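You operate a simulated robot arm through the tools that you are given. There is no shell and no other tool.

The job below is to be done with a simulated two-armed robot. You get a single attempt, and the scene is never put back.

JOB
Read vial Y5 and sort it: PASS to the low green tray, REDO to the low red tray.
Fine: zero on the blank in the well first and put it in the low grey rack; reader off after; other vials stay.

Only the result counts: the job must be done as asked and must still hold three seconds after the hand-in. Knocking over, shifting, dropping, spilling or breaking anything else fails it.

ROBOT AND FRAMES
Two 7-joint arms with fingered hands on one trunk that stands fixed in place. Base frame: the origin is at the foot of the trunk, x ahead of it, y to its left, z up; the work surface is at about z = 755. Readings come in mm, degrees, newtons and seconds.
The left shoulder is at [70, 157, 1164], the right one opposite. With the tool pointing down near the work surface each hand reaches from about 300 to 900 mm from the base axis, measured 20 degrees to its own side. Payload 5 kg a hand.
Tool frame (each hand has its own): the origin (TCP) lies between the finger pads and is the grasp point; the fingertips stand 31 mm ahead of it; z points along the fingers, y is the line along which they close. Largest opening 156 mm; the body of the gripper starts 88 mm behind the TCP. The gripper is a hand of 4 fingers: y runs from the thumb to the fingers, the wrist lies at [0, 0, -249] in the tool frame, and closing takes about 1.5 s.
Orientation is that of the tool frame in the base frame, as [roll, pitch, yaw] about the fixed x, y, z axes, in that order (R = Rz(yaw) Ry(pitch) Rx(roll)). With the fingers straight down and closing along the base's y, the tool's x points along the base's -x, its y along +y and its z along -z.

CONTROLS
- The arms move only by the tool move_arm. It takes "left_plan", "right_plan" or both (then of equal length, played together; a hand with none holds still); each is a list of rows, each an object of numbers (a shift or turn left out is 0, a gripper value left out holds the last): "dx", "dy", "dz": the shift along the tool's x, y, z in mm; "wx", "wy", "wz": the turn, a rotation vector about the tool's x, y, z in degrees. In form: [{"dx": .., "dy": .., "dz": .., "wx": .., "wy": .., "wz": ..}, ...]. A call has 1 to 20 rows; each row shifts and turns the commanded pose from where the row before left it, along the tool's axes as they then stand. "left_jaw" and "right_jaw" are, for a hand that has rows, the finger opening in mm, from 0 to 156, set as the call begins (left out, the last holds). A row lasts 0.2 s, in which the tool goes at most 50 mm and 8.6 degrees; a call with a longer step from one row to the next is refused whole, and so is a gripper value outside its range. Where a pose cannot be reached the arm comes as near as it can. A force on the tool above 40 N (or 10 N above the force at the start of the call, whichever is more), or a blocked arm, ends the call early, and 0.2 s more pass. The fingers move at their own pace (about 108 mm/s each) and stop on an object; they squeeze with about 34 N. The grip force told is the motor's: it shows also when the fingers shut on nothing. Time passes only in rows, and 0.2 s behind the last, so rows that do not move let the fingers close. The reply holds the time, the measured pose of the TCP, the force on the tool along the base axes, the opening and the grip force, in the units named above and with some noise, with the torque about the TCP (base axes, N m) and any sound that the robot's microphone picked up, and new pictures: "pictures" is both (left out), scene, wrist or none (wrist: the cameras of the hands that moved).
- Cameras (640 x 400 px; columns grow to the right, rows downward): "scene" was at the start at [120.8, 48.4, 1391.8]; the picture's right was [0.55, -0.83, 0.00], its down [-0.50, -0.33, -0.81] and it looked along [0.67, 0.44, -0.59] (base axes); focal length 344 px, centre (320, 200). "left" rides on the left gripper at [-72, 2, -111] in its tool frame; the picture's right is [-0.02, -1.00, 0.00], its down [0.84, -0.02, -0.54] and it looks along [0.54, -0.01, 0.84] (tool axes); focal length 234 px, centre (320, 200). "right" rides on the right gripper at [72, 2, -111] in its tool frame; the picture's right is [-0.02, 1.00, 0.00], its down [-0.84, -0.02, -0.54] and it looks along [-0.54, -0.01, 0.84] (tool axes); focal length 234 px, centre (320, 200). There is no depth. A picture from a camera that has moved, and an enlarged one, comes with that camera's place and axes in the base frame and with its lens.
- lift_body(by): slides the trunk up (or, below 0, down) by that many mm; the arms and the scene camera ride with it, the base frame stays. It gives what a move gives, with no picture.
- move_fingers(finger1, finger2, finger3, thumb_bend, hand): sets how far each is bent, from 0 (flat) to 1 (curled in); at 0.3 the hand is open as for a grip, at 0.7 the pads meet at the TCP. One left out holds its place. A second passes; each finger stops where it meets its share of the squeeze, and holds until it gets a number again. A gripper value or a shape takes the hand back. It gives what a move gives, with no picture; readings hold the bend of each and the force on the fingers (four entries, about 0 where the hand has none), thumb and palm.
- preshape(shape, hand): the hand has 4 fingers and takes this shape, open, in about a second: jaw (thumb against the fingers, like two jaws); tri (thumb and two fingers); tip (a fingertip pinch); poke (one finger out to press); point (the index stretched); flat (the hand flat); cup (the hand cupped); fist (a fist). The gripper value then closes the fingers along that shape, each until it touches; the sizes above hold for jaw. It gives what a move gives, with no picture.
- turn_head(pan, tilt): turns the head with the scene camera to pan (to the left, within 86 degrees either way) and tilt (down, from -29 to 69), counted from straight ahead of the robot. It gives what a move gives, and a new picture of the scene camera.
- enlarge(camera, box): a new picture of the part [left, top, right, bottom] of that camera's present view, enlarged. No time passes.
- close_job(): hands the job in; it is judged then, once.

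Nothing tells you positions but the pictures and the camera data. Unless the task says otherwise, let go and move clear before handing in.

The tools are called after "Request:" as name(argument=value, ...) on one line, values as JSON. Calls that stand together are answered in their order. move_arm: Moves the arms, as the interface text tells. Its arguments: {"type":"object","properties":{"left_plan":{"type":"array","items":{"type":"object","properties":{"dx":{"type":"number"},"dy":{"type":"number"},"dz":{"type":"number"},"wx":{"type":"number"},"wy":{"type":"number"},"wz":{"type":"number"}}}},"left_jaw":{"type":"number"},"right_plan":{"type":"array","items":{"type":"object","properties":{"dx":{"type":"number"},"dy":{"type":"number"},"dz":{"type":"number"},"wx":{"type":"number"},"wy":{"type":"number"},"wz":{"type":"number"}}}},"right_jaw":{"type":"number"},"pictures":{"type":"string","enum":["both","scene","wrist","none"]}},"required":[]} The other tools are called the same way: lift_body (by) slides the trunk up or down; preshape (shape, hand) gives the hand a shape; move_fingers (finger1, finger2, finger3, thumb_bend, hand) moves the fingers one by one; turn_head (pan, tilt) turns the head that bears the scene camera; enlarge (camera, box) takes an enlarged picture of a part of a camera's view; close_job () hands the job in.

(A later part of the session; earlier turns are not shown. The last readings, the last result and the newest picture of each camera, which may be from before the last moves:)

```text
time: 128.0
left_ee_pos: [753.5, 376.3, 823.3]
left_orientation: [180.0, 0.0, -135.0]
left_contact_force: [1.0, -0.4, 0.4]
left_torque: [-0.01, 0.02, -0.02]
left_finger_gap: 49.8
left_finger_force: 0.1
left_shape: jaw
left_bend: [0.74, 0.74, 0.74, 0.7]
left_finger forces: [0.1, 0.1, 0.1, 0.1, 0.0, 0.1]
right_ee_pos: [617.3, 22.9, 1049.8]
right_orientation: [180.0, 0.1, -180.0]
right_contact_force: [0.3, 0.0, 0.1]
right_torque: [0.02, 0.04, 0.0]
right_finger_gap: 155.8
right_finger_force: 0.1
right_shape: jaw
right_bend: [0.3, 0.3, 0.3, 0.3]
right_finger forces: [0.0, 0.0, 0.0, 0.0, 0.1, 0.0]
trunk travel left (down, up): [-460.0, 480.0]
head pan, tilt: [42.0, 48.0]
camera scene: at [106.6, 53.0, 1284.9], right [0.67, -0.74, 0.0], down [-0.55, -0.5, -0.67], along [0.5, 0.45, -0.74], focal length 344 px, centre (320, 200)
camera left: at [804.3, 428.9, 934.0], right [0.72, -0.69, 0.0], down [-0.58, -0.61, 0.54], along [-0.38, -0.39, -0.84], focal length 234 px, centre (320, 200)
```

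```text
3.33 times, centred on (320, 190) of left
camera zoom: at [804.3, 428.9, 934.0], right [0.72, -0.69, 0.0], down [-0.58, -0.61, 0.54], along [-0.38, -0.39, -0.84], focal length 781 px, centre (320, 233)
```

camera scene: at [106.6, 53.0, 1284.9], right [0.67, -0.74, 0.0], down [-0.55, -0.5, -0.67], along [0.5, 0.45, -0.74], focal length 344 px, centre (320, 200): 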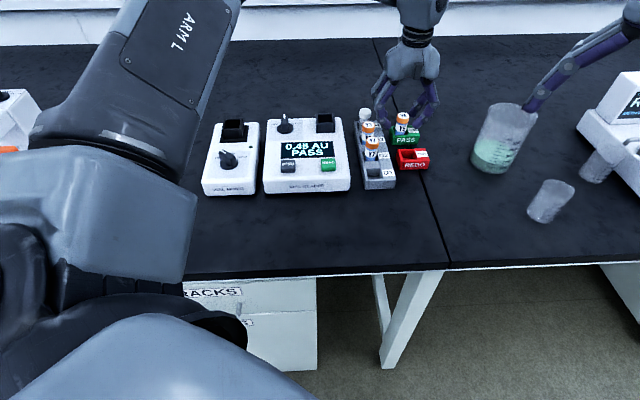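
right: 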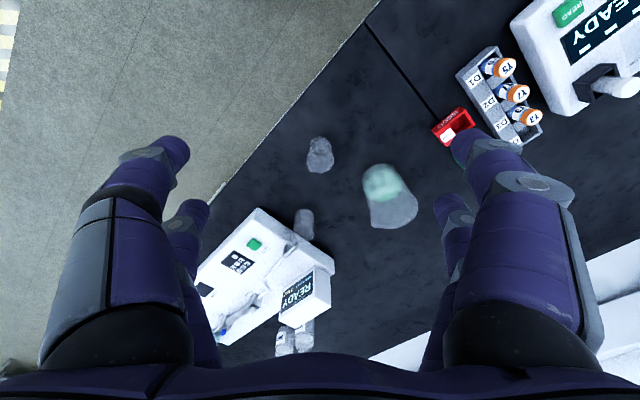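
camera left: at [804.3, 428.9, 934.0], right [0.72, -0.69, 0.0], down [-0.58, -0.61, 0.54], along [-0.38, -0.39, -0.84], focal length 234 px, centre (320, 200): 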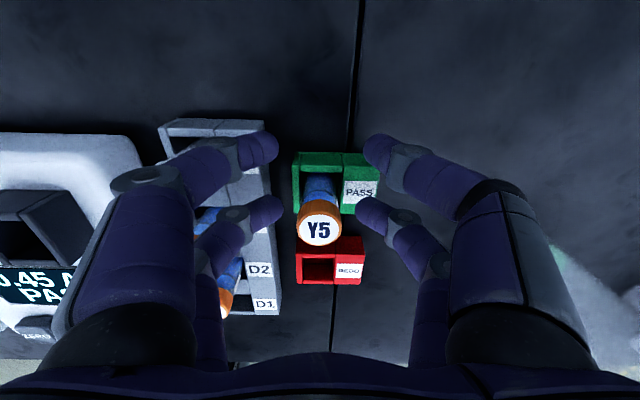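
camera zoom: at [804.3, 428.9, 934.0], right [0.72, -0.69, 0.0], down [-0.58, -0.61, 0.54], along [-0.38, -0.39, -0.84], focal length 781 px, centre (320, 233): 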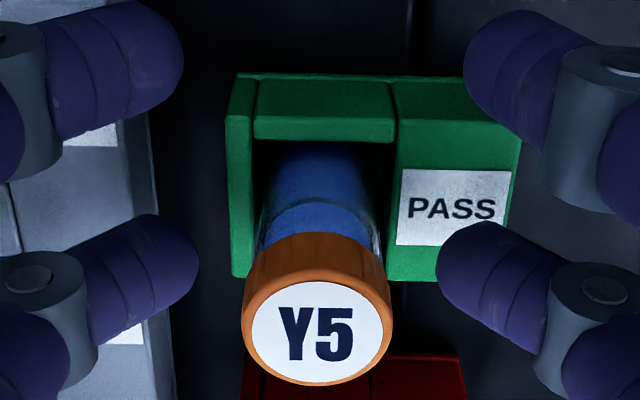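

Y5 stands free in the green PASS tray. I'll raise the trunk back up by 90 mm, which lifts the hand straight up off the vial.

Request:
lift_body(by=45)

Request:
lift_body(by=45)

Request:
move_arm(left_plan=[{"dz": -20}, {"dz": -20}, {"dx": 20}, {"dx": 30}, {"dx": 30}, {"dy": 20}, {"dy": 30}, {}, {}])

Request:
enlarge(camera="scene", box=[265, 110, 425, 230])

```text
time: 128.9
left_ee_pos: [753.6, 375.4, 866.7]
left_orientation: [-180.0, -0.1, -135.0]
left_contact_force: [-0.1, 0.4, 0.6]
left_torque: [-0.02, -0.04, -0.01]
left_finger_gap: 49.7
left_finger_force: 0.0
left_shape: jaw
left_bend: [0.74, 0.74, 0.74, 0.7]
left_finger forces: [0.0, 0.1, 0.0, 0.0, 0.0, 0.0]
right_ee_pos: [617.3, 22.7, 1094.0]
right_orientation: [-179.9, 0.1, -179.9]
right_contact_force: [1.0, -0.4, -0.6]
right_torque: [0.01, 0.02, -0.01]
right_finger_gap: 156.0
right_finger_force: 0.1
right_shape: jaw
right_bend: [0.3, 0.3, 0.3, 0.3]
right_finger forces: [0.0, 0.0, 0.0, 0.1, 0.0, 0.0]
trunk travel left (down, up): [-505.0, 435.0]
head pan, tilt: [42.0, 48.0]
```

```text
time: 129.8
left_ee_pos: [754.7, 376.2, 911.5]
left_orientation: [180.0, 0.0, -135.0]
left_contact_force: [0.3, -0.3, -0.2]
left_torque: [0.0, 0.0, 0.01]
left_finger_gap: 49.8
left_finger_force: 0.0
left_shape: jaw
left_bend: [0.74, 0.74, 0.74, 0.7]
left_finger forces: [0.1, 0.0, 0.0, 0.0, 0.0, 0.0]
right_ee_pos: [617.0, 23.6, 1138.8]
right_orientation: [179.9, 0.0, 179.9]
right_contact_force: [-0.6, -1.1, -0.3]
right_torque: [0.01, 0.02, -0.03]
right_finger_gap: 155.9
right_finger_force: 0.1
right_shape: jaw
right_bend: [0.3, 0.3, 0.3, 0.3]
right_finger forces: [0.0, 0.1, 0.0, 0.0, 0.0, 0.0]
trunk travel left (down, up): [-550.0, 390.0]
head pan, tilt: [42.0, 48.0]
```

```text
time: 131.8
left_ee_pos: [663.7, 356.5, 950.5]
left_orientation: [-180.0, 0.0, -135.0]
left_contact_force: [1.0, 0.1, -0.1]
left_torque: [-0.02, 0.02, 0.03]
left_finger_gap: 49.9
left_finger_force: 0.1
left_shape: jaw
left_bend: [0.74, 0.74, 0.74, 0.7]
left_finger forces: [0.1, 0.0, 0.0, 0.0, 0.1, 0.1]
right_ee_pos: [617.1, 23.4, 1139.0]
right_orientation: [-180.0, -0.1, 180.0]
right_contact_force: [0.0, 0.0, -0.3]
right_torque: [-0.02, -0.02, -0.03]
right_finger_gap: 155.6
right_finger_force: 0.1
right_shape: jaw
right_bend: [0.3, 0.3, 0.3, 0.3]
right_finger forces: [0.0, 0.1, 0.1, 0.0, 0.0, 0.1]
trunk travel left (down, up): [-550.0, 390.0]
head pan, tilt: [42.0, 48.0]
camera scene: at [106.5, 53.6, 1374.9], right [0.67, -0.74, 0.0], down [-0.55, -0.5, -0.67], along [0.5, 0.45, -0.74], focal length 344 px, centre (320, 200)
camera left: at [713.2, 409.5, 1062.9], right [0.72, -0.69, 0.0], down [-0.58, -0.61, 0.55], along [-0.38, -0.39, -0.84], focal length 234 px, centre (320, 200)
```

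scene: 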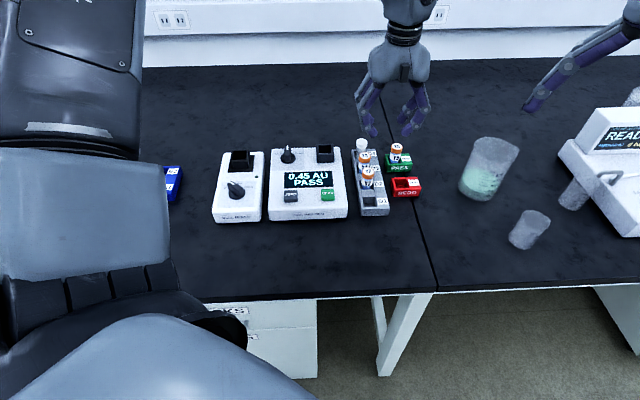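
left: 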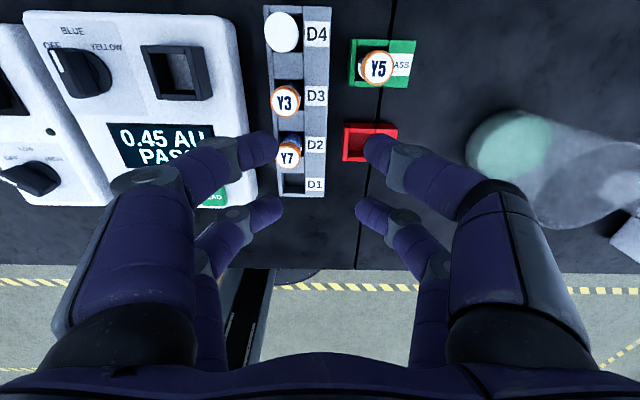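

```text
3.33 times, centred on (345, 170) of scene
camera zoom: at [106.5, 53.6, 1374.9], right [0.67, -0.74, 0.0], down [-0.55, -0.5, -0.67], along [0.5, 0.45, -0.74], focal length 1148 px, centre (237, 300)
```

zoom: 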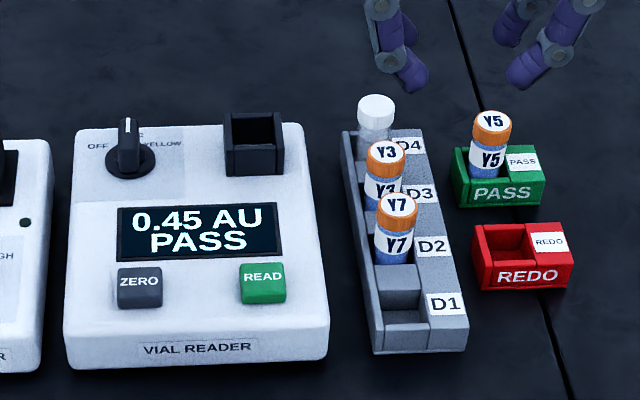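

Y5 is safely in the PASS tray. Now for the reader's OFF dial: I'll bring the hand above it to measure the knob closely.

Request:
move_arm(left_plan=[{"dz": -40}, {"dx": -3.7, "dy": 44.6}, {"dx": -3.7, "dy": 44.6}, {"dx": -3.7, "dy": 44.6}, {"dx": -3.7, "dy": 44.6}, {"dx": -3.7, "dy": 44.6}, {}, {}, {}])

Request:
enlarge(camera="left", box=[280, 90, 360, 170])

Request:
enlarge(camera="scene", box=[268, 135, 318, 175])

```text
time: 133.8
left_ee_pos: [517.7, 526.9, 990.0]
left_orientation: [180.0, 0.1, -134.9]
left_contact_force: [0.3, 0.1, 0.4]
left_torque: [0.0, -0.04, 0.0]
left_finger_gap: 50.1
left_finger_force: 0.0
left_shape: jaw
left_bend: [0.74, 0.74, 0.74, 0.7]
left_finger forces: [0.0, 0.0, 0.0, 0.0, 0.0, 0.0]
right_ee_pos: [616.8, 23.4, 1139.8]
right_orientation: [-180.0, 0.0, -180.0]
right_contact_force: [0.3, -0.3, 0.2]
right_torque: [0.01, -0.01, -0.01]
right_finger_gap: 156.0
right_finger_force: 0.0
right_shape: jaw
right_bend: [0.3, 0.3, 0.3, 0.3]
right_finger forces: [0.0, 0.0, 0.1, 0.1, 0.1, 0.1]
trunk travel left (down, up): [-550.0, 390.0]
head pan, tilt: [42.0, 48.0]
camera scene: at [106.5, 53.2, 1374.9], right [0.67, -0.74, 0.0], down [-0.55, -0.5, -0.67], along [0.5, 0.45, -0.74], focal length 344 px, centre (320, 200)
camera left: at [567.5, 579.2, 1101.8], right [0.72, -0.69, 0.0], down [-0.58, -0.61, 0.55], along [-0.38, -0.39, -0.84], focal length 234 px, centre (320, 200)
```

scene: 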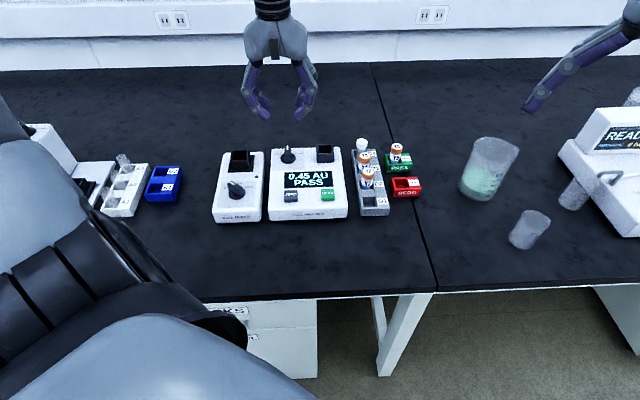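
left: 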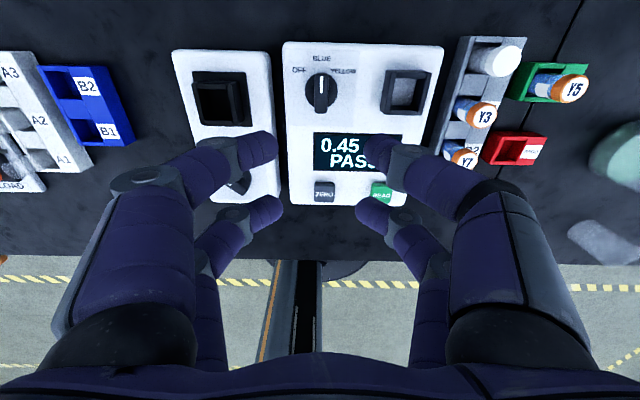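

```text
5.00 times, centred on (320, 130) of left
camera zoom: at [567.5, 579.2, 1101.8], right [0.72, -0.69, 0.0], down [-0.58, -0.61, 0.55], along [-0.38, -0.39, -0.84], focal length 1171 px, centre (320, 550)
```

zoom: 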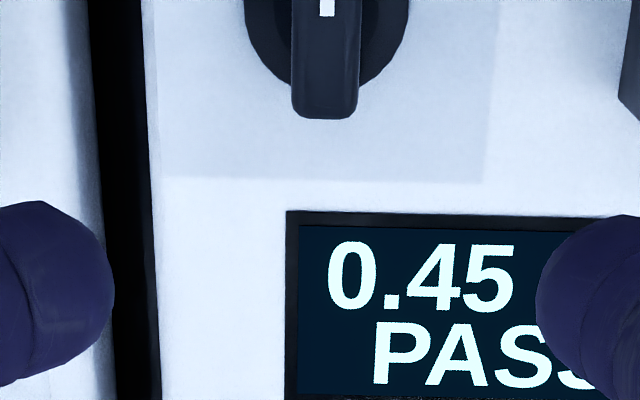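

```text
10.00 times, centred on (293, 155) of scene
camera zoom: at [106.5, 53.2, 1374.9], right [0.67, -0.74, 0.0], down [-0.55, -0.5, -0.67], along [0.5, 0.45, -0.74], focal length 3444 px, centre (590, 650)
```

zoom: 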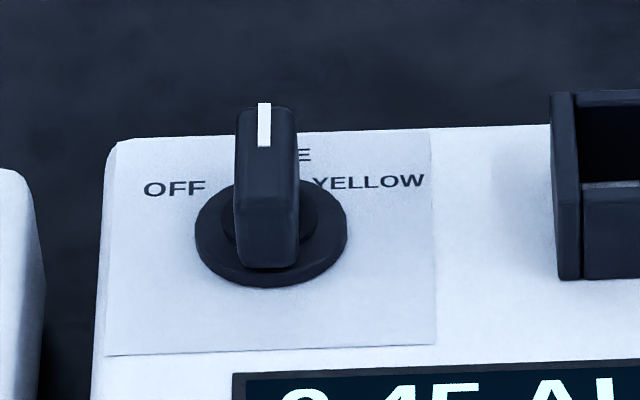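

The knob is at the top of that crop; I'll zoom on it properly.

Request:
enlarge(camera="left", box=[285, 45, 365, 120])

Request:
enlarge(camera="scene", box=[276, 140, 302, 172])

```text
5.33 times, centred on (325, 82) of left
camera zoom: at [567.5, 579.2, 1101.8], right [0.72, -0.69, 0.0], down [-0.58, -0.61, 0.55], along [-0.38, -0.39, -0.84], focal length 1249 px, centre (293, 827)
```

zoom: 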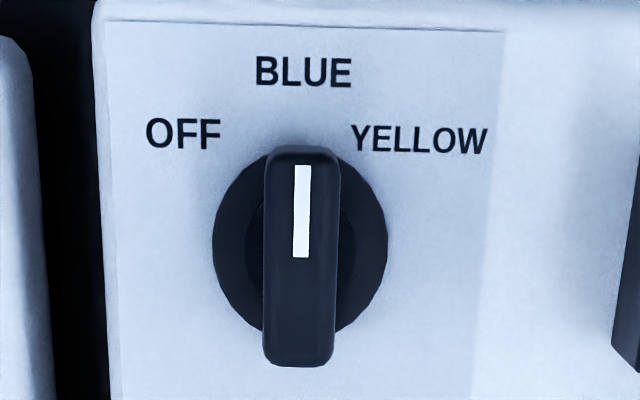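

```text
12.50 times, centred on (289, 156) of scene
camera zoom: at [106.5, 53.2, 1374.9], right [0.67, -0.74, 0.0], down [-0.55, -0.5, -0.67], along [0.5, 0.45, -0.74], focal length 4305 px, centre (708, 750)
```

zoom: 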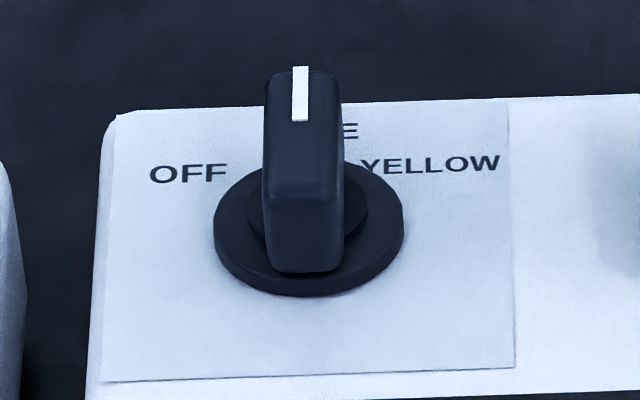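

The knob is a 14.5 × 38 mm bar, axis at about (540, 550), top z ≈ 832, with OFF about 50° counter-clockwise. I can straddle it with both finger pairs and twist. First I'll test in free air whether the wrist can turn that far.

Request:
move_arm(left_plan=[{"wz": -8}, {"wz": -8}, {"wz": -8}, {"wz": -8}, {"wz": -8}, {"wz": -8}, {"wz": -7}, {}, {}], pictures="scene")

```text
time: 135.8
left_ee_pos: [517.5, 525.6, 991.4]
left_orientation: [-180.0, -0.1, -79.9]
left_contact_force: [-0.4, -0.6, 0.5]
left_torque: [0.02, 0.01, 0.03]
left_finger_gap: 49.7
left_finger_force: 0.0
left_shape: jaw
left_bend: [0.74, 0.74, 0.74, 0.7]
left_finger forces: [0.0, 0.0, 0.1, 0.0, 0.1, 0.0]
right_ee_pos: [617.2, 22.6, 1139.8]
right_orientation: [180.0, 0.0, 180.0]
right_contact_force: [-0.4, 0.8, -0.9]
right_torque: [0.0, 0.01, -0.01]
right_finger_gap: 155.7
right_finger_force: 0.1
right_shape: jaw
right_bend: [0.3, 0.3, 0.3, 0.3]
right_finger forces: [0.0, 0.1, 0.0, 0.0, 0.0, 0.1]
trunk travel left (down, up): [-550.0, 390.0]
head pan, tilt: [42.0, 48.0]
camera scene: at [106.6, 53.2, 1374.9], right [0.67, -0.74, 0.0], down [-0.55, -0.5, -0.67], along [0.5, 0.45, -0.74], focal length 344 px, centre (320, 200)
```

scene: 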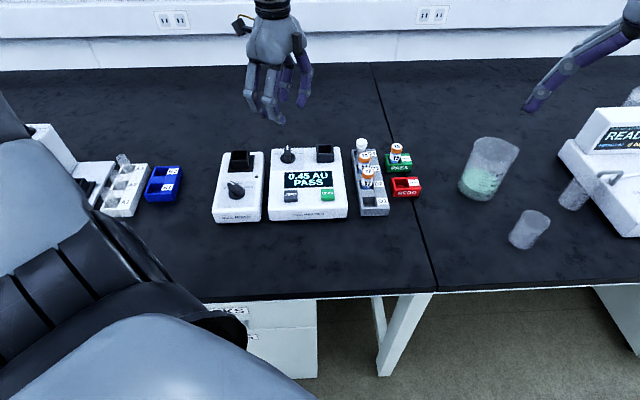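

The wrist reaches that turn. I'll turn back, move over the knob axis, and descend to just above the bar.

Request:
move_arm(left_plan=[{"wz": 8}, {"wz": 8}, {"wz": 8}, {"wz": 8}, {"wz": 8}, {"wz": 8}, {"wz": 7}, {"dx": -16, "dy": 0.3}, {"dx": -16.4, "dy": 0.3}, {"dz": 40}, {"dz": 40}, {"dz": 28}, {}, {}, {}], left_jaw=40)

Request:
enlarge(camera="left", box=[220, 100, 420, 250])

Request:
enlarge(camera="scene", box=[250, 110, 330, 175])

```text
time: 138.9
left_ee_pos: [541.3, 548.2, 883.7]
left_orientation: [179.9, 0.0, -135.1]
left_contact_force: [0.4, 0.0, 0.4]
left_torque: [0.01, 0.01, -0.01]
left_finger_gap: 40.5
left_finger_force: 0.0
left_shape: jaw
left_bend: [0.73, 0.73, 0.73, 0.7]
left_finger forces: [0.0, 0.0, 0.1, 0.0, 0.0, 0.0]
right_ee_pos: [615.8, 23.5, 1138.9]
right_orientation: [-180.0, 0.1, 179.9]
right_contact_force: [1.3, 1.3, 0.4]
right_torque: [0.02, -0.01, -0.04]
right_finger_gap: 155.8
right_finger_force: 0.0
right_shape: jaw
right_bend: [0.3, 0.3, 0.3, 0.3]
right_finger forces: [0.0, 0.0, 0.1, 0.1, 0.0, 0.1]
trunk travel left (down, up): [-550.0, 390.0]
head pan, tilt: [42.0, 48.0]
camera scene: at [106.6, 53.2, 1374.9], right [0.67, -0.74, 0.0], down [-0.55, -0.5, -0.67], along [0.5, 0.45, -0.74], focal length 344 px, centre (320, 200)
camera left: at [591.6, 601.0, 994.9], right [0.72, -0.69, 0.0], down [-0.58, -0.61, 0.55], along [-0.38, -0.39, -0.84], focal length 234 px, centre (320, 200)
```

scene: 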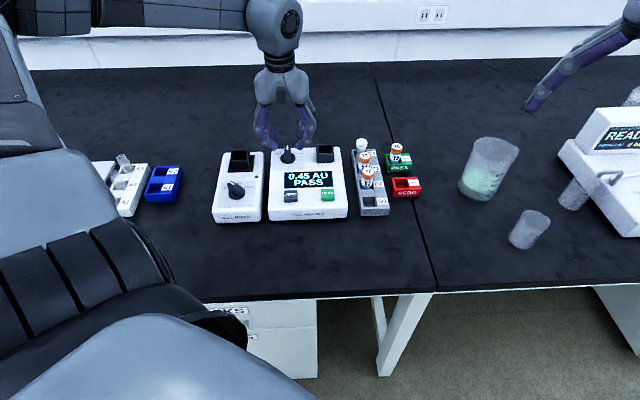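
left: 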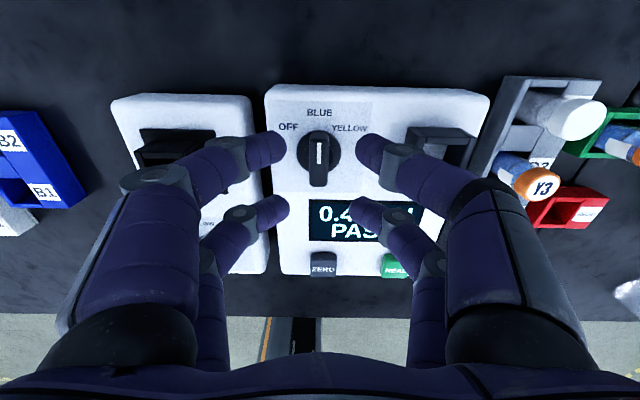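

```text
2.67 times, centred on (320, 175) of left
camera zoom: at [591.6, 601.0, 994.9], right [0.72, -0.69, 0.0], down [-0.58, -0.61, 0.55], along [-0.38, -0.39, -0.84], focal length 624 px, centre (320, 267)
```

zoom: 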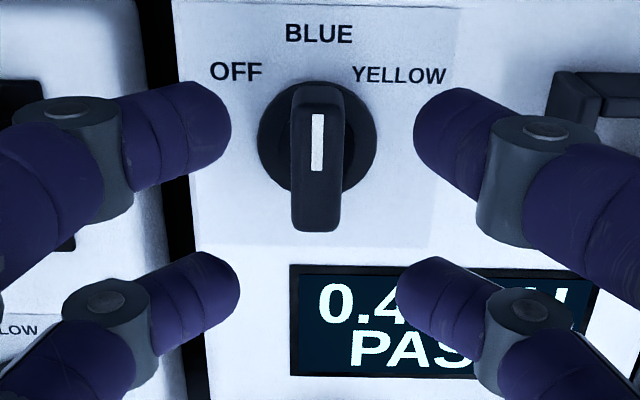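

```text
6.15 times, centred on (290, 142) of scene
camera zoom: at [106.6, 53.2, 1374.9], right [0.67, -0.74, 0.0], down [-0.55, -0.5, -0.67], along [0.5, 0.45, -0.74], focal length 2119 px, centre (505, 554)
```

zoom: 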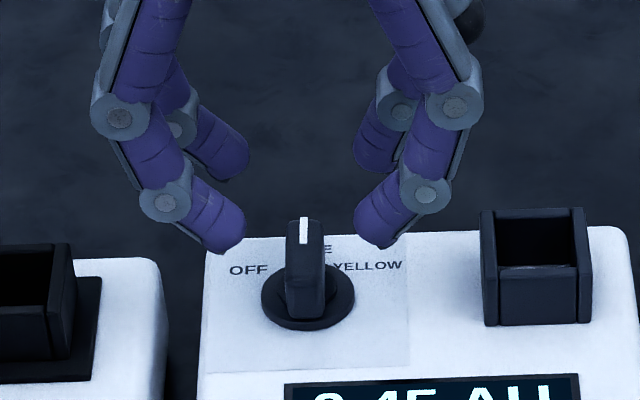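

The hand is centred on the knob within about 1.5 mm. I'll correct, descend so the tips flank the bar, and close on it.

Request:
move_arm(left_plan=[{"dy": 1.4}, {"dz": 10}, {"dz": 10}, {"dz": 8}, {"dz": 6}, {}, {}])

Request:
enlarge(camera="scene", box=[250, 110, 330, 175])

Request:
enlarge(camera="left", box=[220, 100, 420, 250])

```text
time: 140.6
left_ee_pos: [539.8, 550.2, 851.1]
left_orientation: [179.9, 0.0, -135.0]
left_contact_force: [0.2, -0.1, 0.0]
left_torque: [0.01, 0.02, -0.02]
left_finger_gap: 40.6
left_finger_force: 0.0
left_shape: jaw
left_bend: [0.73, 0.73, 0.73, 0.7]
left_finger forces: [0.0, 0.0, 0.0, 0.1, 0.0, 0.0]
right_ee_pos: [617.5, 23.8, 1138.9]
right_orientation: [180.0, 0.0, -179.9]
right_contact_force: [0.1, 0.2, 0.2]
right_torque: [0.01, 0.01, 0.02]
right_finger_gap: 155.9
right_finger_force: 0.0
right_shape: jaw
right_bend: [0.3, 0.3, 0.3, 0.3]
right_finger forces: [0.1, 0.1, 0.0, 0.1, 0.1, 0.1]
trunk travel left (down, up): [-550.0, 390.0]
head pan, tilt: [42.0, 48.0]
camera scene: at [106.7, 53.2, 1374.9], right [0.67, -0.74, 0.0], down [-0.55, -0.5, -0.67], along [0.5, 0.45, -0.74], focal length 344 px, centre (320, 200)
camera left: at [589.7, 602.7, 962.0], right [0.72, -0.69, 0.0], down [-0.58, -0.61, 0.54], along [-0.38, -0.39, -0.84], focal length 234 px, centre (320, 200)
```

scene: 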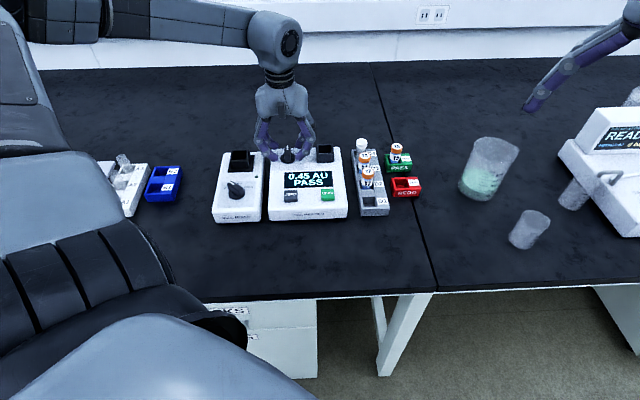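
left: 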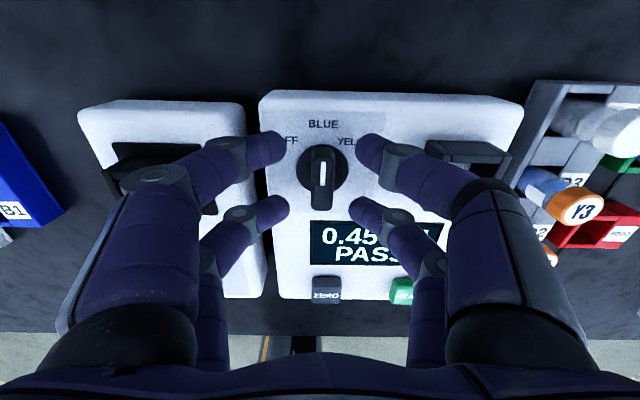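

```text
6.15 times, centred on (290, 142) of scene
camera zoom: at [106.7, 53.2, 1374.9], right [0.67, -0.74, 0.0], down [-0.55, -0.5, -0.67], along [0.5, 0.45, -0.74], focal length 2119 px, centre (505, 554)
```

zoom: 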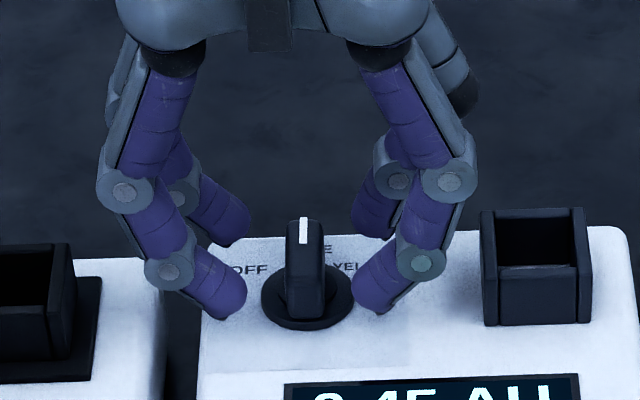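

```text
2.67 times, centred on (320, 175) of left
camera zoom: at [589.7, 602.7, 962.0], right [0.72, -0.69, 0.0], down [-0.58, -0.61, 0.54], along [-0.38, -0.39, -0.84], focal length 624 px, centre (320, 267)
```

zoom: 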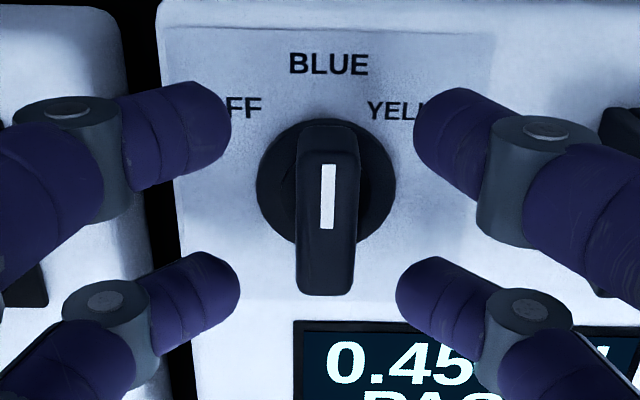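

Centred well. I'll close the jaw to about 17 mm so the fingers flank the 14.5 mm bar without squeezing the reader sideways.

Request:
move_arm(left_plan=[{}, {}, {}, {}], left_jaw=17)

Request:
enlarge(camera="left", box=[220, 100, 420, 250])

Request:
enlarge(camera="scene", box=[250, 110, 330, 175])

```text
time: 141.6
left_ee_pos: [539.0, 549.3, 851.6]
left_orientation: [-180.0, -0.1, -135.0]
left_contact_force: [-0.1, 0.0, 0.0]
left_torque: [-0.02, -0.01, -0.01]
left_finger_gap: 17.7
left_finger_force: 0.1
left_shape: jaw
left_bend: [0.72, 0.72, 0.72, 0.7]
left_finger forces: [0.1, 0.0, 0.1, 0.0, 0.0, 0.0]
right_ee_pos: [617.1, 23.0, 1138.8]
right_orientation: [-179.9, 0.0, 179.9]
right_contact_force: [0.2, -0.1, -0.2]
right_torque: [-0.01, 0.0, -0.01]
right_finger_gap: 155.9
right_finger_force: 0.2
right_shape: jaw
right_bend: [0.3, 0.3, 0.3, 0.3]
right_finger forces: [0.0, 0.0, 0.0, 0.1, 0.0, 0.1]
trunk travel left (down, up): [-550.0, 390.0]
head pan, tilt: [42.0, 48.0]
camera scene: at [106.6, 53.2, 1374.9], right [0.67, -0.74, 0.0], down [-0.55, -0.5, -0.67], along [0.5, 0.45, -0.74], focal length 344 px, centre (320, 200)
camera left: at [589.7, 602.6, 962.1], right [0.72, -0.69, 0.0], down [-0.58, -0.61, 0.54], along [-0.38, -0.39, -0.84], focal length 234 px, centre (320, 200)
```

scene: 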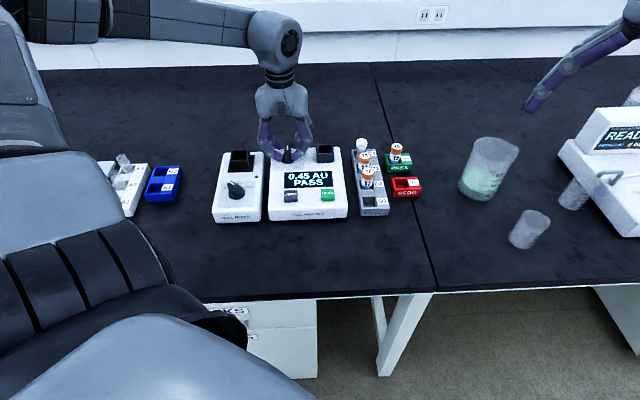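
left: 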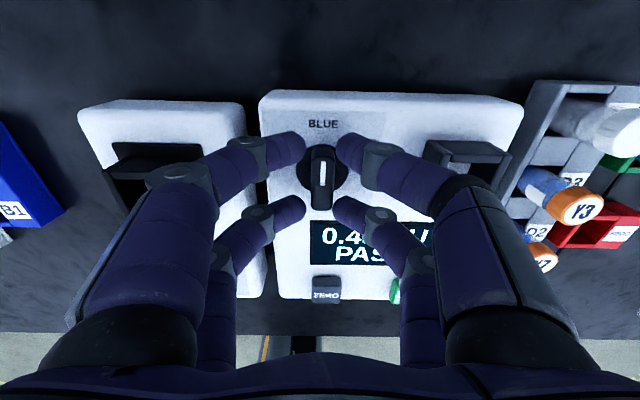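

```text
2.67 times, centred on (320, 175) of left
camera zoom: at [589.7, 602.6, 962.1], right [0.72, -0.69, 0.0], down [-0.58, -0.61, 0.54], along [-0.38, -0.39, -0.84], focal length 624 px, centre (320, 267)
```

zoom: 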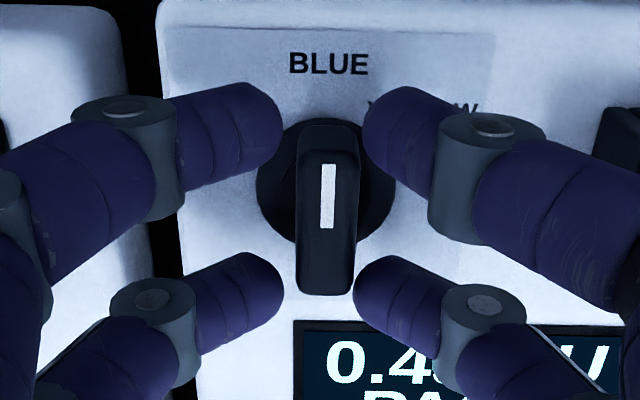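

```text
6.15 times, centred on (290, 142) of scene
camera zoom: at [106.6, 53.2, 1374.9], right [0.67, -0.74, 0.0], down [-0.55, -0.5, -0.67], along [0.5, 0.45, -0.74], focal length 2119 px, centre (505, 554)
```

zoom: 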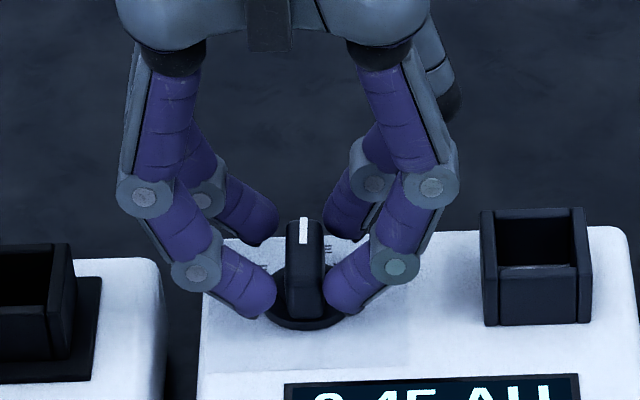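

The fingers flank the bar. I'll twist counter-clockwise gradually and watch the forces.

Request:
move_arm(left_plan=[{"wz": -5}, {"wz": -5}, {"wz": -5}, {"wz": -5}, {"wz": -5}, {}])

Request:
enlarge(camera="scene", box=[250, 110, 350, 195])

Request:
enlarge(camera="left", box=[220, 100, 420, 250])

```text
time: 142.9
left_ee_pos: [538.4, 549.9, 851.1]
left_orientation: [180.0, 0.0, -109.9]
left_contact_force: [-2.7, 1.3, 0.2]
left_torque: [-0.02, 0.02, -0.05]
left_finger_gap: 17.6
left_finger_force: 0.1
left_shape: jaw
left_bend: [0.72, 0.71, 0.72, 0.7]
left_finger forces: [0.0, 2.0, 0.0, 0.0, 0.1, 0.1]
right_ee_pos: [617.0, 23.2, 1140.5]
right_orientation: [180.0, 0.1, -179.9]
right_contact_force: [0.1, 0.0, -0.2]
right_torque: [0.0, 0.03, 0.05]
right_finger_gap: 155.8
right_finger_force: 0.0
right_shape: jaw
right_bend: [0.3, 0.3, 0.3, 0.3]
right_finger forces: [0.1, 0.1, 0.1, 0.0, 0.0, 0.0]
trunk travel left (down, up): [-550.0, 390.0]
head pan, tilt: [42.0, 48.0]
camera scene: at [106.3, 53.3, 1374.9], right [0.67, -0.74, 0.0], down [-0.55, -0.5, -0.67], along [0.5, 0.45, -0.74], focal length 344 px, centre (320, 200)
camera left: at [562.8, 619.5, 961.5], right [0.95, -0.32, 0.0], down [-0.27, -0.79, 0.55], along [-0.17, -0.52, -0.84], focal length 234 px, centre (320, 200)
```

scene: 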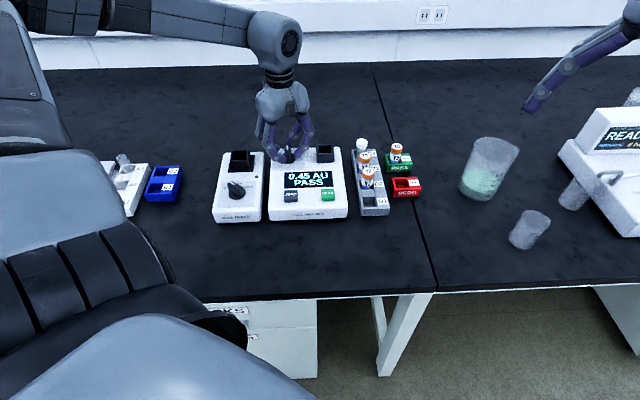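
left: 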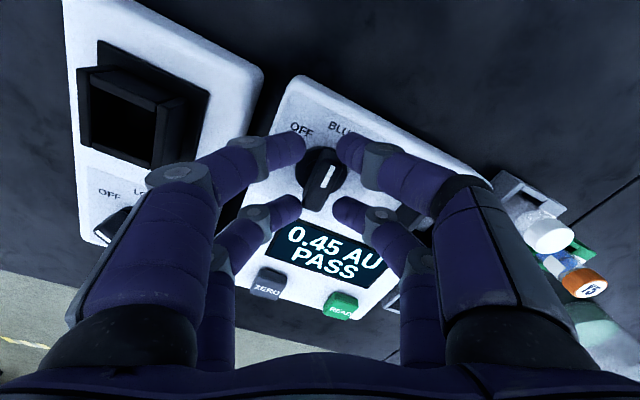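

```text
4.71 times, centred on (300, 152) of scene
camera zoom: at [106.3, 53.3, 1374.9], right [0.67, -0.74, 0.0], down [-0.55, -0.5, -0.67], along [0.5, 0.45, -0.74], focal length 1621 px, centre (414, 424)
```

zoom: 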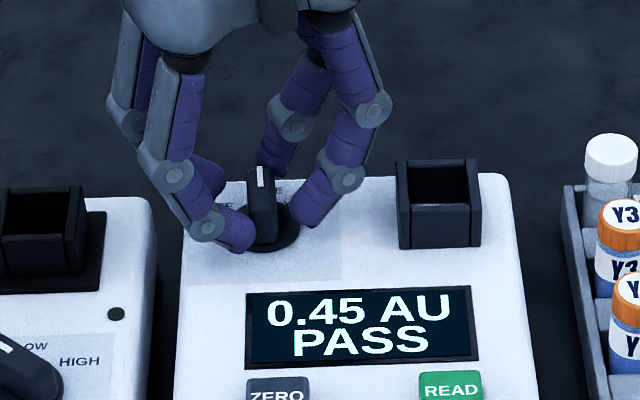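

```text
2.67 times, centred on (320, 175) of left
camera zoom: at [562.8, 619.5, 961.5], right [0.95, -0.32, 0.0], down [-0.27, -0.79, 0.55], along [-0.17, -0.52, -0.84], focal length 624 px, centre (320, 267)
```

zoom: 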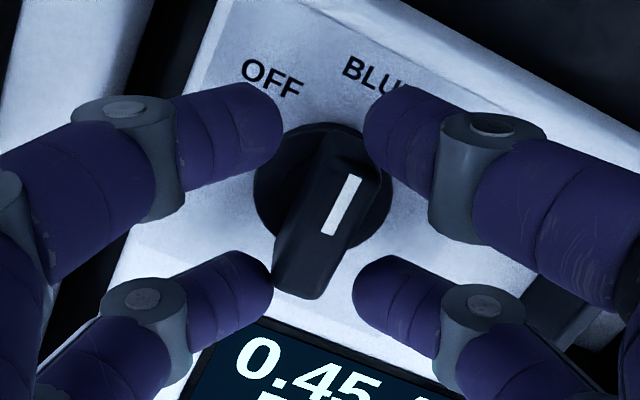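

The bar has barely moved; there's slack between bar and fingers at this gap. Closing the jaw now will squeeze the bar into line with the hand (about 25°), then I can turn the rest.

Request:
move_arm(left_plan=[{}, {}, {}, {}, {}], left_jaw=0)

Request:
enlarge(camera="left", box=[220, 100, 420, 250])

Request:
enlarge(camera="scene", box=[250, 110, 350, 195])

```text
time: 144.2
left_ee_pos: [538.3, 548.5, 849.0]
left_orientation: [179.8, -0.1, -110.0]
left_contact_force: [-11.3, -12.8, -13.7]
left_torque: [-0.04, 0.07, -0.01]
left_finger_gap: 0.0
left_finger_force: 34.1
left_shape: jaw
left_bend: [0.7, 0.72, 0.7, 0.7]
left_finger forces: [0.0, 28.3, 24.1, 0.0, 0.0, 0.0]
right_ee_pos: [616.5, 22.6, 1138.7]
right_orientation: [-180.0, 0.0, 180.0]
right_contact_force: [-0.3, 0.3, 0.1]
right_torque: [-0.02, -0.01, -0.05]
right_finger_gap: 155.9
right_finger_force: 0.0
right_shape: jaw
right_bend: [0.3, 0.3, 0.3, 0.3]
right_finger forces: [0.0, 0.0, 0.0, 0.1, 0.0, 0.1]
trunk travel left (down, up): [-550.0, 390.0]
head pan, tilt: [42.0, 48.0]
camera scene: at [106.3, 52.8, 1374.8], right [0.67, -0.74, 0.0], down [-0.55, -0.5, -0.67], along [0.5, 0.45, -0.74], focal length 344 px, centre (320, 200)
camera left: at [562.2, 618.4, 960.3], right [0.95, -0.32, 0.0], down [-0.27, -0.79, 0.55], along [-0.18, -0.52, -0.84], focal length 234 px, centre (320, 200)
```

scene: 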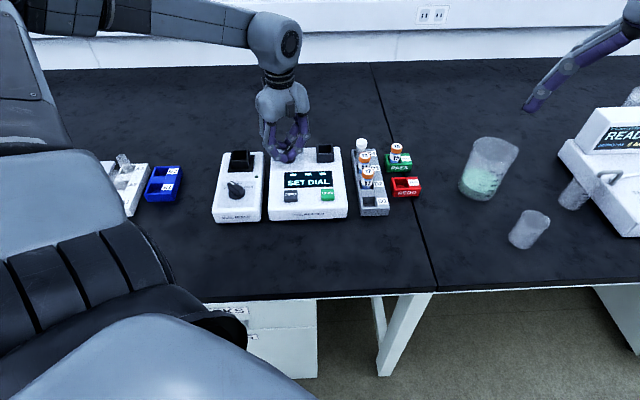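
left: 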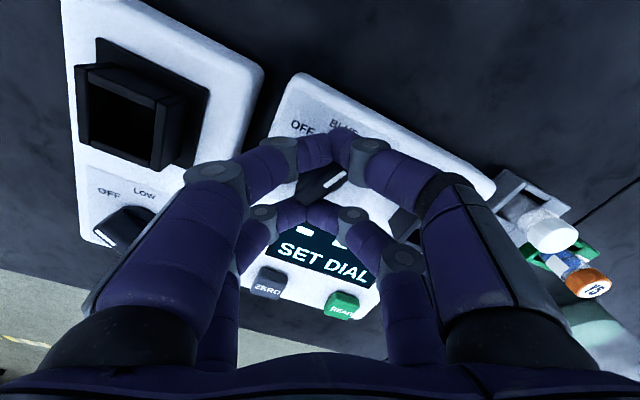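

```text
2.67 times, centred on (320, 175) of left
camera zoom: at [562.2, 618.4, 960.3], right [0.95, -0.32, 0.0], down [-0.27, -0.79, 0.55], along [-0.18, -0.52, -0.84], focal length 624 px, centre (320, 267)
```

zoom: 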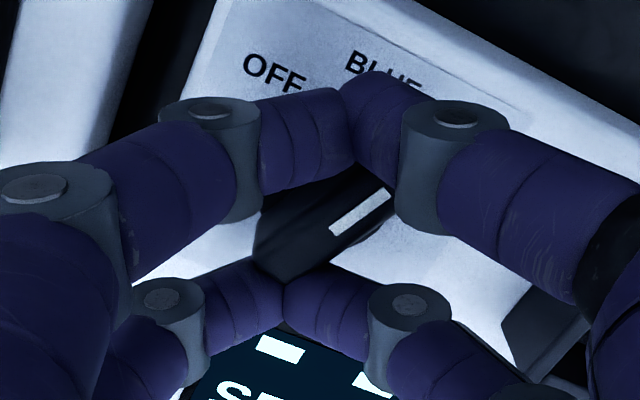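

```text
4.71 times, centred on (300, 152) of scene
camera zoom: at [106.3, 52.8, 1374.8], right [0.67, -0.74, 0.0], down [-0.55, -0.5, -0.67], along [0.5, 0.45, -0.74], focal length 1621 px, centre (414, 424)
```

zoom: 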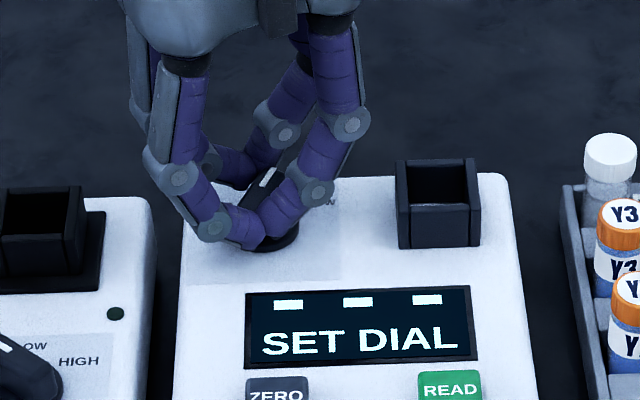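

The squeeze turned the bar the wrong way: the dial now sits between BLUE and YELLOW ("SET DIAL"). I'll open the fingers, back off, and push the bar to OFF with the poke finger instead.

Request:
move_arm(left_plan=[{}, {}, {}, {}], left_jaw=44, pictures="none")

Request:
move_arm(left_plan=[{"dz": -10}, {"dz": -30}, {"dz": -40}, {"dz": -40}, {"dz": -20}, {"wz": 8}, {"wz": 8.5}, {"wz": 8.5}, {}, {}])

Request:
enlarge(camera="left", box=[265, 80, 385, 170])

Request:
enlarge(camera="scene", box=[265, 130, 355, 210])

```text
time: 145.2
left_ee_pos: [539.5, 550.9, 850.5]
left_orientation: [179.9, 0.0, -110.0]
left_contact_force: [0.6, 0.4, -0.3]
left_torque: [-0.01, 0.0, -0.01]
left_finger_gap: 44.0
left_finger_force: 0.1
left_shape: jaw
left_bend: [0.74, 0.74, 0.74, 0.7]
left_finger forces: [0.0, 0.0, 0.0, 0.0, 0.1, 0.0]
right_ee_pos: [615.2, 23.3, 1139.8]
right_orientation: [-180.0, 0.0, -180.0]
right_contact_force: [0.0, -0.8, 0.2]
right_torque: [0.01, 0.02, -0.02]
right_finger_gap: 155.8
right_finger_force: 0.0
right_shape: jaw
right_bend: [0.3, 0.3, 0.3, 0.3]
right_finger forces: [0.1, 0.1, 0.0, 0.1, 0.0, 0.0]
trunk travel left (down, up): [-550.0, 390.0]
head pan, tilt: [42.0, 48.0]
```

```text
time: 147.3
left_ee_pos: [537.3, 548.9, 990.3]
left_orientation: [-179.9, -0.1, -135.1]
left_contact_force: [-0.3, -0.1, -0.1]
left_torque: [-0.03, 0.01, 0.02]
left_finger_gap: 43.5
left_finger_force: 0.0
left_shape: jaw
left_bend: [0.74, 0.74, 0.73, 0.7]
left_finger forces: [0.1, 0.1, 0.1, 0.1, 0.0, 0.0]
right_ee_pos: [617.4, 23.1, 1138.9]
right_orientation: [180.0, 0.0, 180.0]
right_contact_force: [0.5, -0.4, -0.6]
right_torque: [0.02, 0.0, 0.02]
right_finger_gap: 155.7
right_finger_force: 0.1
right_shape: jaw
right_bend: [0.3, 0.3, 0.3, 0.3]
right_finger forces: [0.0, 0.0, 0.0, 0.0, 0.0, 0.0]
trunk travel left (down, up): [-550.0, 390.0]
head pan, tilt: [42.0, 48.0]
camera scene: at [106.5, 53.1, 1374.9], right [0.67, -0.74, 0.0], down [-0.55, -0.5, -0.67], along [0.5, 0.45, -0.74], focal length 344 px, centre (320, 200)
camera left: at [588.1, 602.1, 1101.6], right [0.72, -0.69, 0.0], down [-0.58, -0.61, 0.54], along [-0.38, -0.39, -0.84], focal length 234 px, centre (320, 200)
```

scene: 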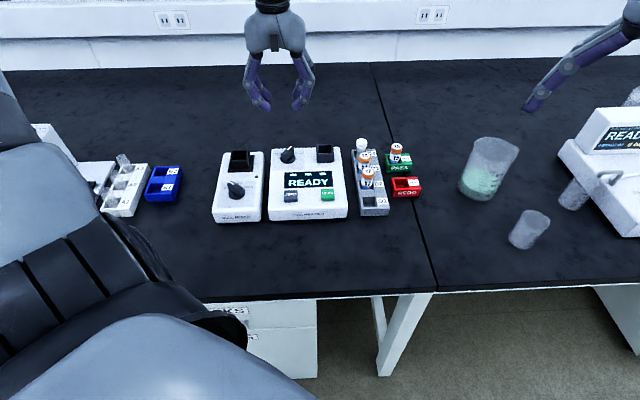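
left: 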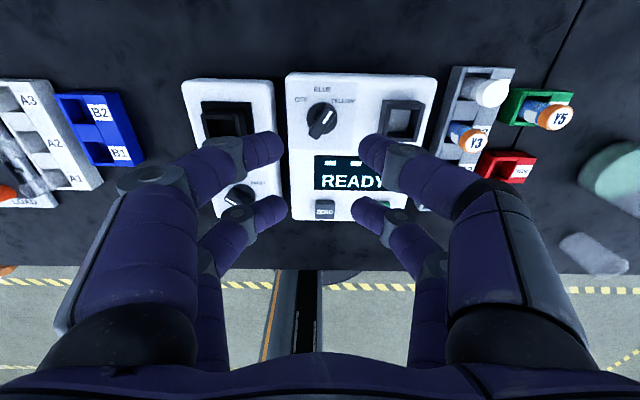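

```text
4.44 times, centred on (325, 125) of left
camera zoom: at [588.1, 602.1, 1101.6], right [0.72, -0.69, 0.0], down [-0.58, -0.61, 0.54], along [-0.38, -0.39, -0.84], focal length 1041 px, centre (298, 533)
```

zoom: 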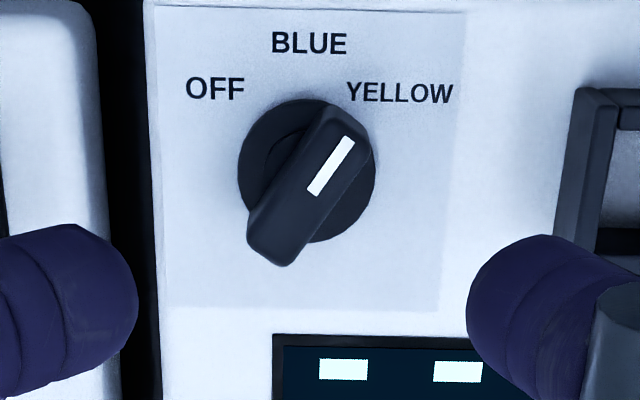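

```text
5.00 times, centred on (310, 170) of scene
camera zoom: at [106.5, 53.1, 1374.9], right [0.67, -0.74, 0.0], down [-0.55, -0.5, -0.67], along [0.5, 0.45, -0.74], focal length 1722 px, centre (370, 350)
```

zoom: 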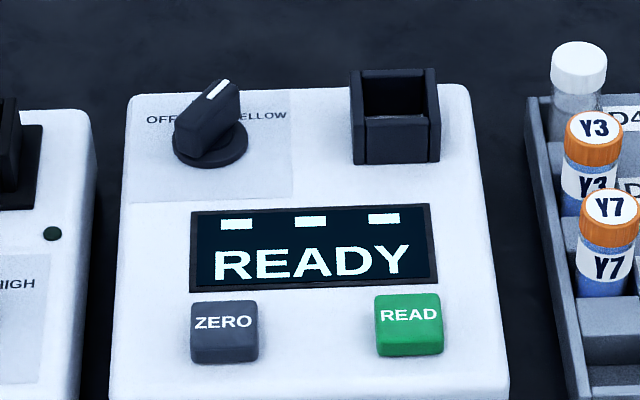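

The dial is about 32° toward YELLOW now. I'll switch to poke, come down on the right side of the pointer end, and sweep it counter-clockwise to OFF.

Request:
preshape(hand="left", shape="poke")

Request:
move_arm(left_plan=[{"dx": -0.8, "dy": -28.5}, {"dz": 40}, {"dz": 40}, {"dz": 30}, {}, {}, {}])

Request:
enlarge(camera="left", box=[220, 90, 420, 240])

Request:
enlarge(camera="scene", box=[255, 110, 345, 180])

```text
time: 148.2
left_ee_pos: [538.2, 548.7, 991.2]
left_orientation: [-180.0, 0.1, -135.0]
left_contact_force: [0.2, -0.6, 0.4]
left_torque: [0.03, -0.02, 0.04]
left_finger_gap: 0.1
left_finger_force: 0.2
left_shape: poke
left_bend: [1.0, 1.0, 1.0, 0.32]
left_finger forces: [0.0, 0.0, 0.0, 0.1, 0.0, 0.1]
right_ee_pos: [616.6, 23.1, 1139.5]
right_orientation: [-180.0, 0.0, 179.9]
right_contact_force: [0.9, 0.1, 0.0]
right_torque: [-0.01, 0.0, 0.01]
right_finger_gap: 155.9
right_finger_force: 0.0
right_shape: jaw
right_bend: [0.3, 0.3, 0.3, 0.3]
right_finger forces: [0.0, 0.1, 0.0, 0.1, 0.0, 0.1]
trunk travel left (down, up): [-550.0, 390.0]
head pan, tilt: [42.0, 48.0]
```

```text
time: 149.8
left_ee_pos: [561.0, 528.6, 882.4]
left_orientation: [-180.0, -0.1, -135.0]
left_contact_force: [0.3, -0.6, -0.3]
left_torque: [-0.02, -0.02, 0.0]
left_finger_gap: 0.1
left_finger_force: 0.1
left_shape: poke
left_bend: [1.0, 1.0, 1.0, 0.32]
left_finger forces: [0.0, 0.0, 0.1, 0.1, 0.0, 0.0]
right_ee_pos: [615.8, 22.5, 1139.6]
right_orientation: [-179.9, 0.0, -179.9]
right_contact_force: [-0.3, -0.3, -0.3]
right_torque: [0.01, 0.0, -0.02]
right_finger_gap: 156.1
right_finger_force: 0.1
right_shape: jaw
right_bend: [0.3, 0.3, 0.3, 0.3]
right_finger forces: [0.0, 0.1, 0.1, 0.0, 0.0, 0.0]
trunk travel left (down, up): [-550.0, 390.0]
head pan, tilt: [42.0, 48.0]
camera scene: at [106.5, 53.3, 1374.9], right [0.67, -0.74, 0.0], down [-0.55, -0.5, -0.67], along [0.5, 0.45, -0.74], focal length 344 px, centre (320, 200)
camera left: at [611.4, 581.4, 993.8], right [0.72, -0.69, 0.0], down [-0.58, -0.61, 0.55], along [-0.38, -0.39, -0.84], focal length 234 px, centre (320, 200)
```

scene: 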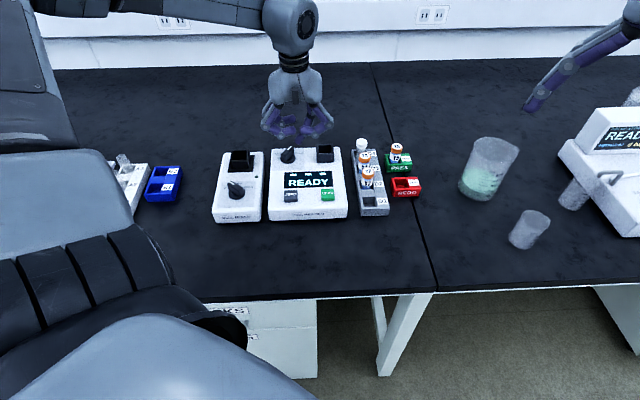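
left: 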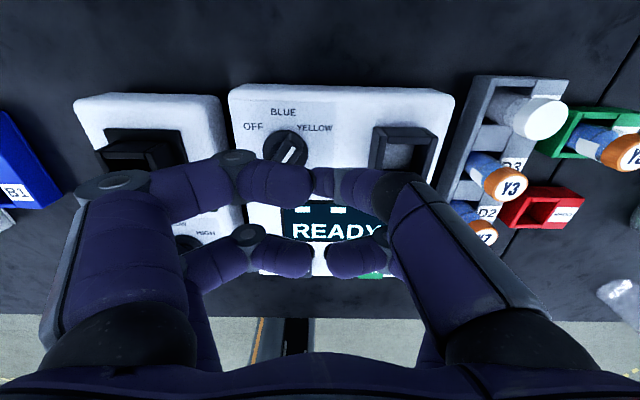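

```text
2.67 times, centred on (320, 165) of left
camera zoom: at [611.4, 581.4, 993.8], right [0.72, -0.69, 0.0], down [-0.58, -0.61, 0.55], along [-0.38, -0.39, -0.84], focal length 624 px, centre (320, 293)
```

zoom: 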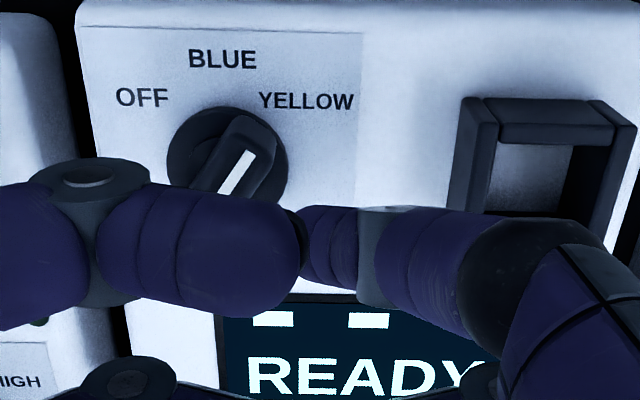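

```text
5.71 times, centred on (300, 145) of scene
camera zoom: at [106.5, 53.3, 1374.9], right [0.67, -0.74, 0.0], down [-0.55, -0.5, -0.67], along [0.5, 0.45, -0.74], focal length 1968 px, centre (434, 514)
```

zoom: 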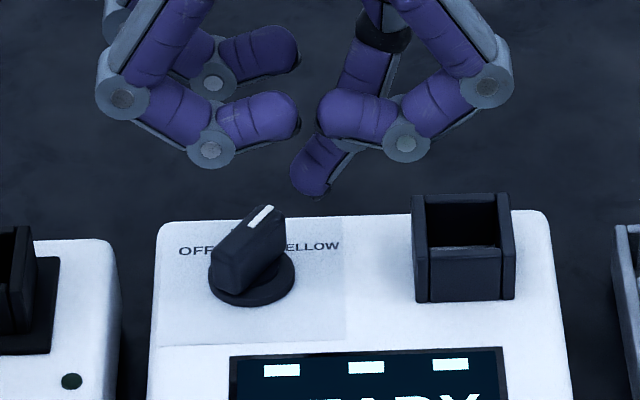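

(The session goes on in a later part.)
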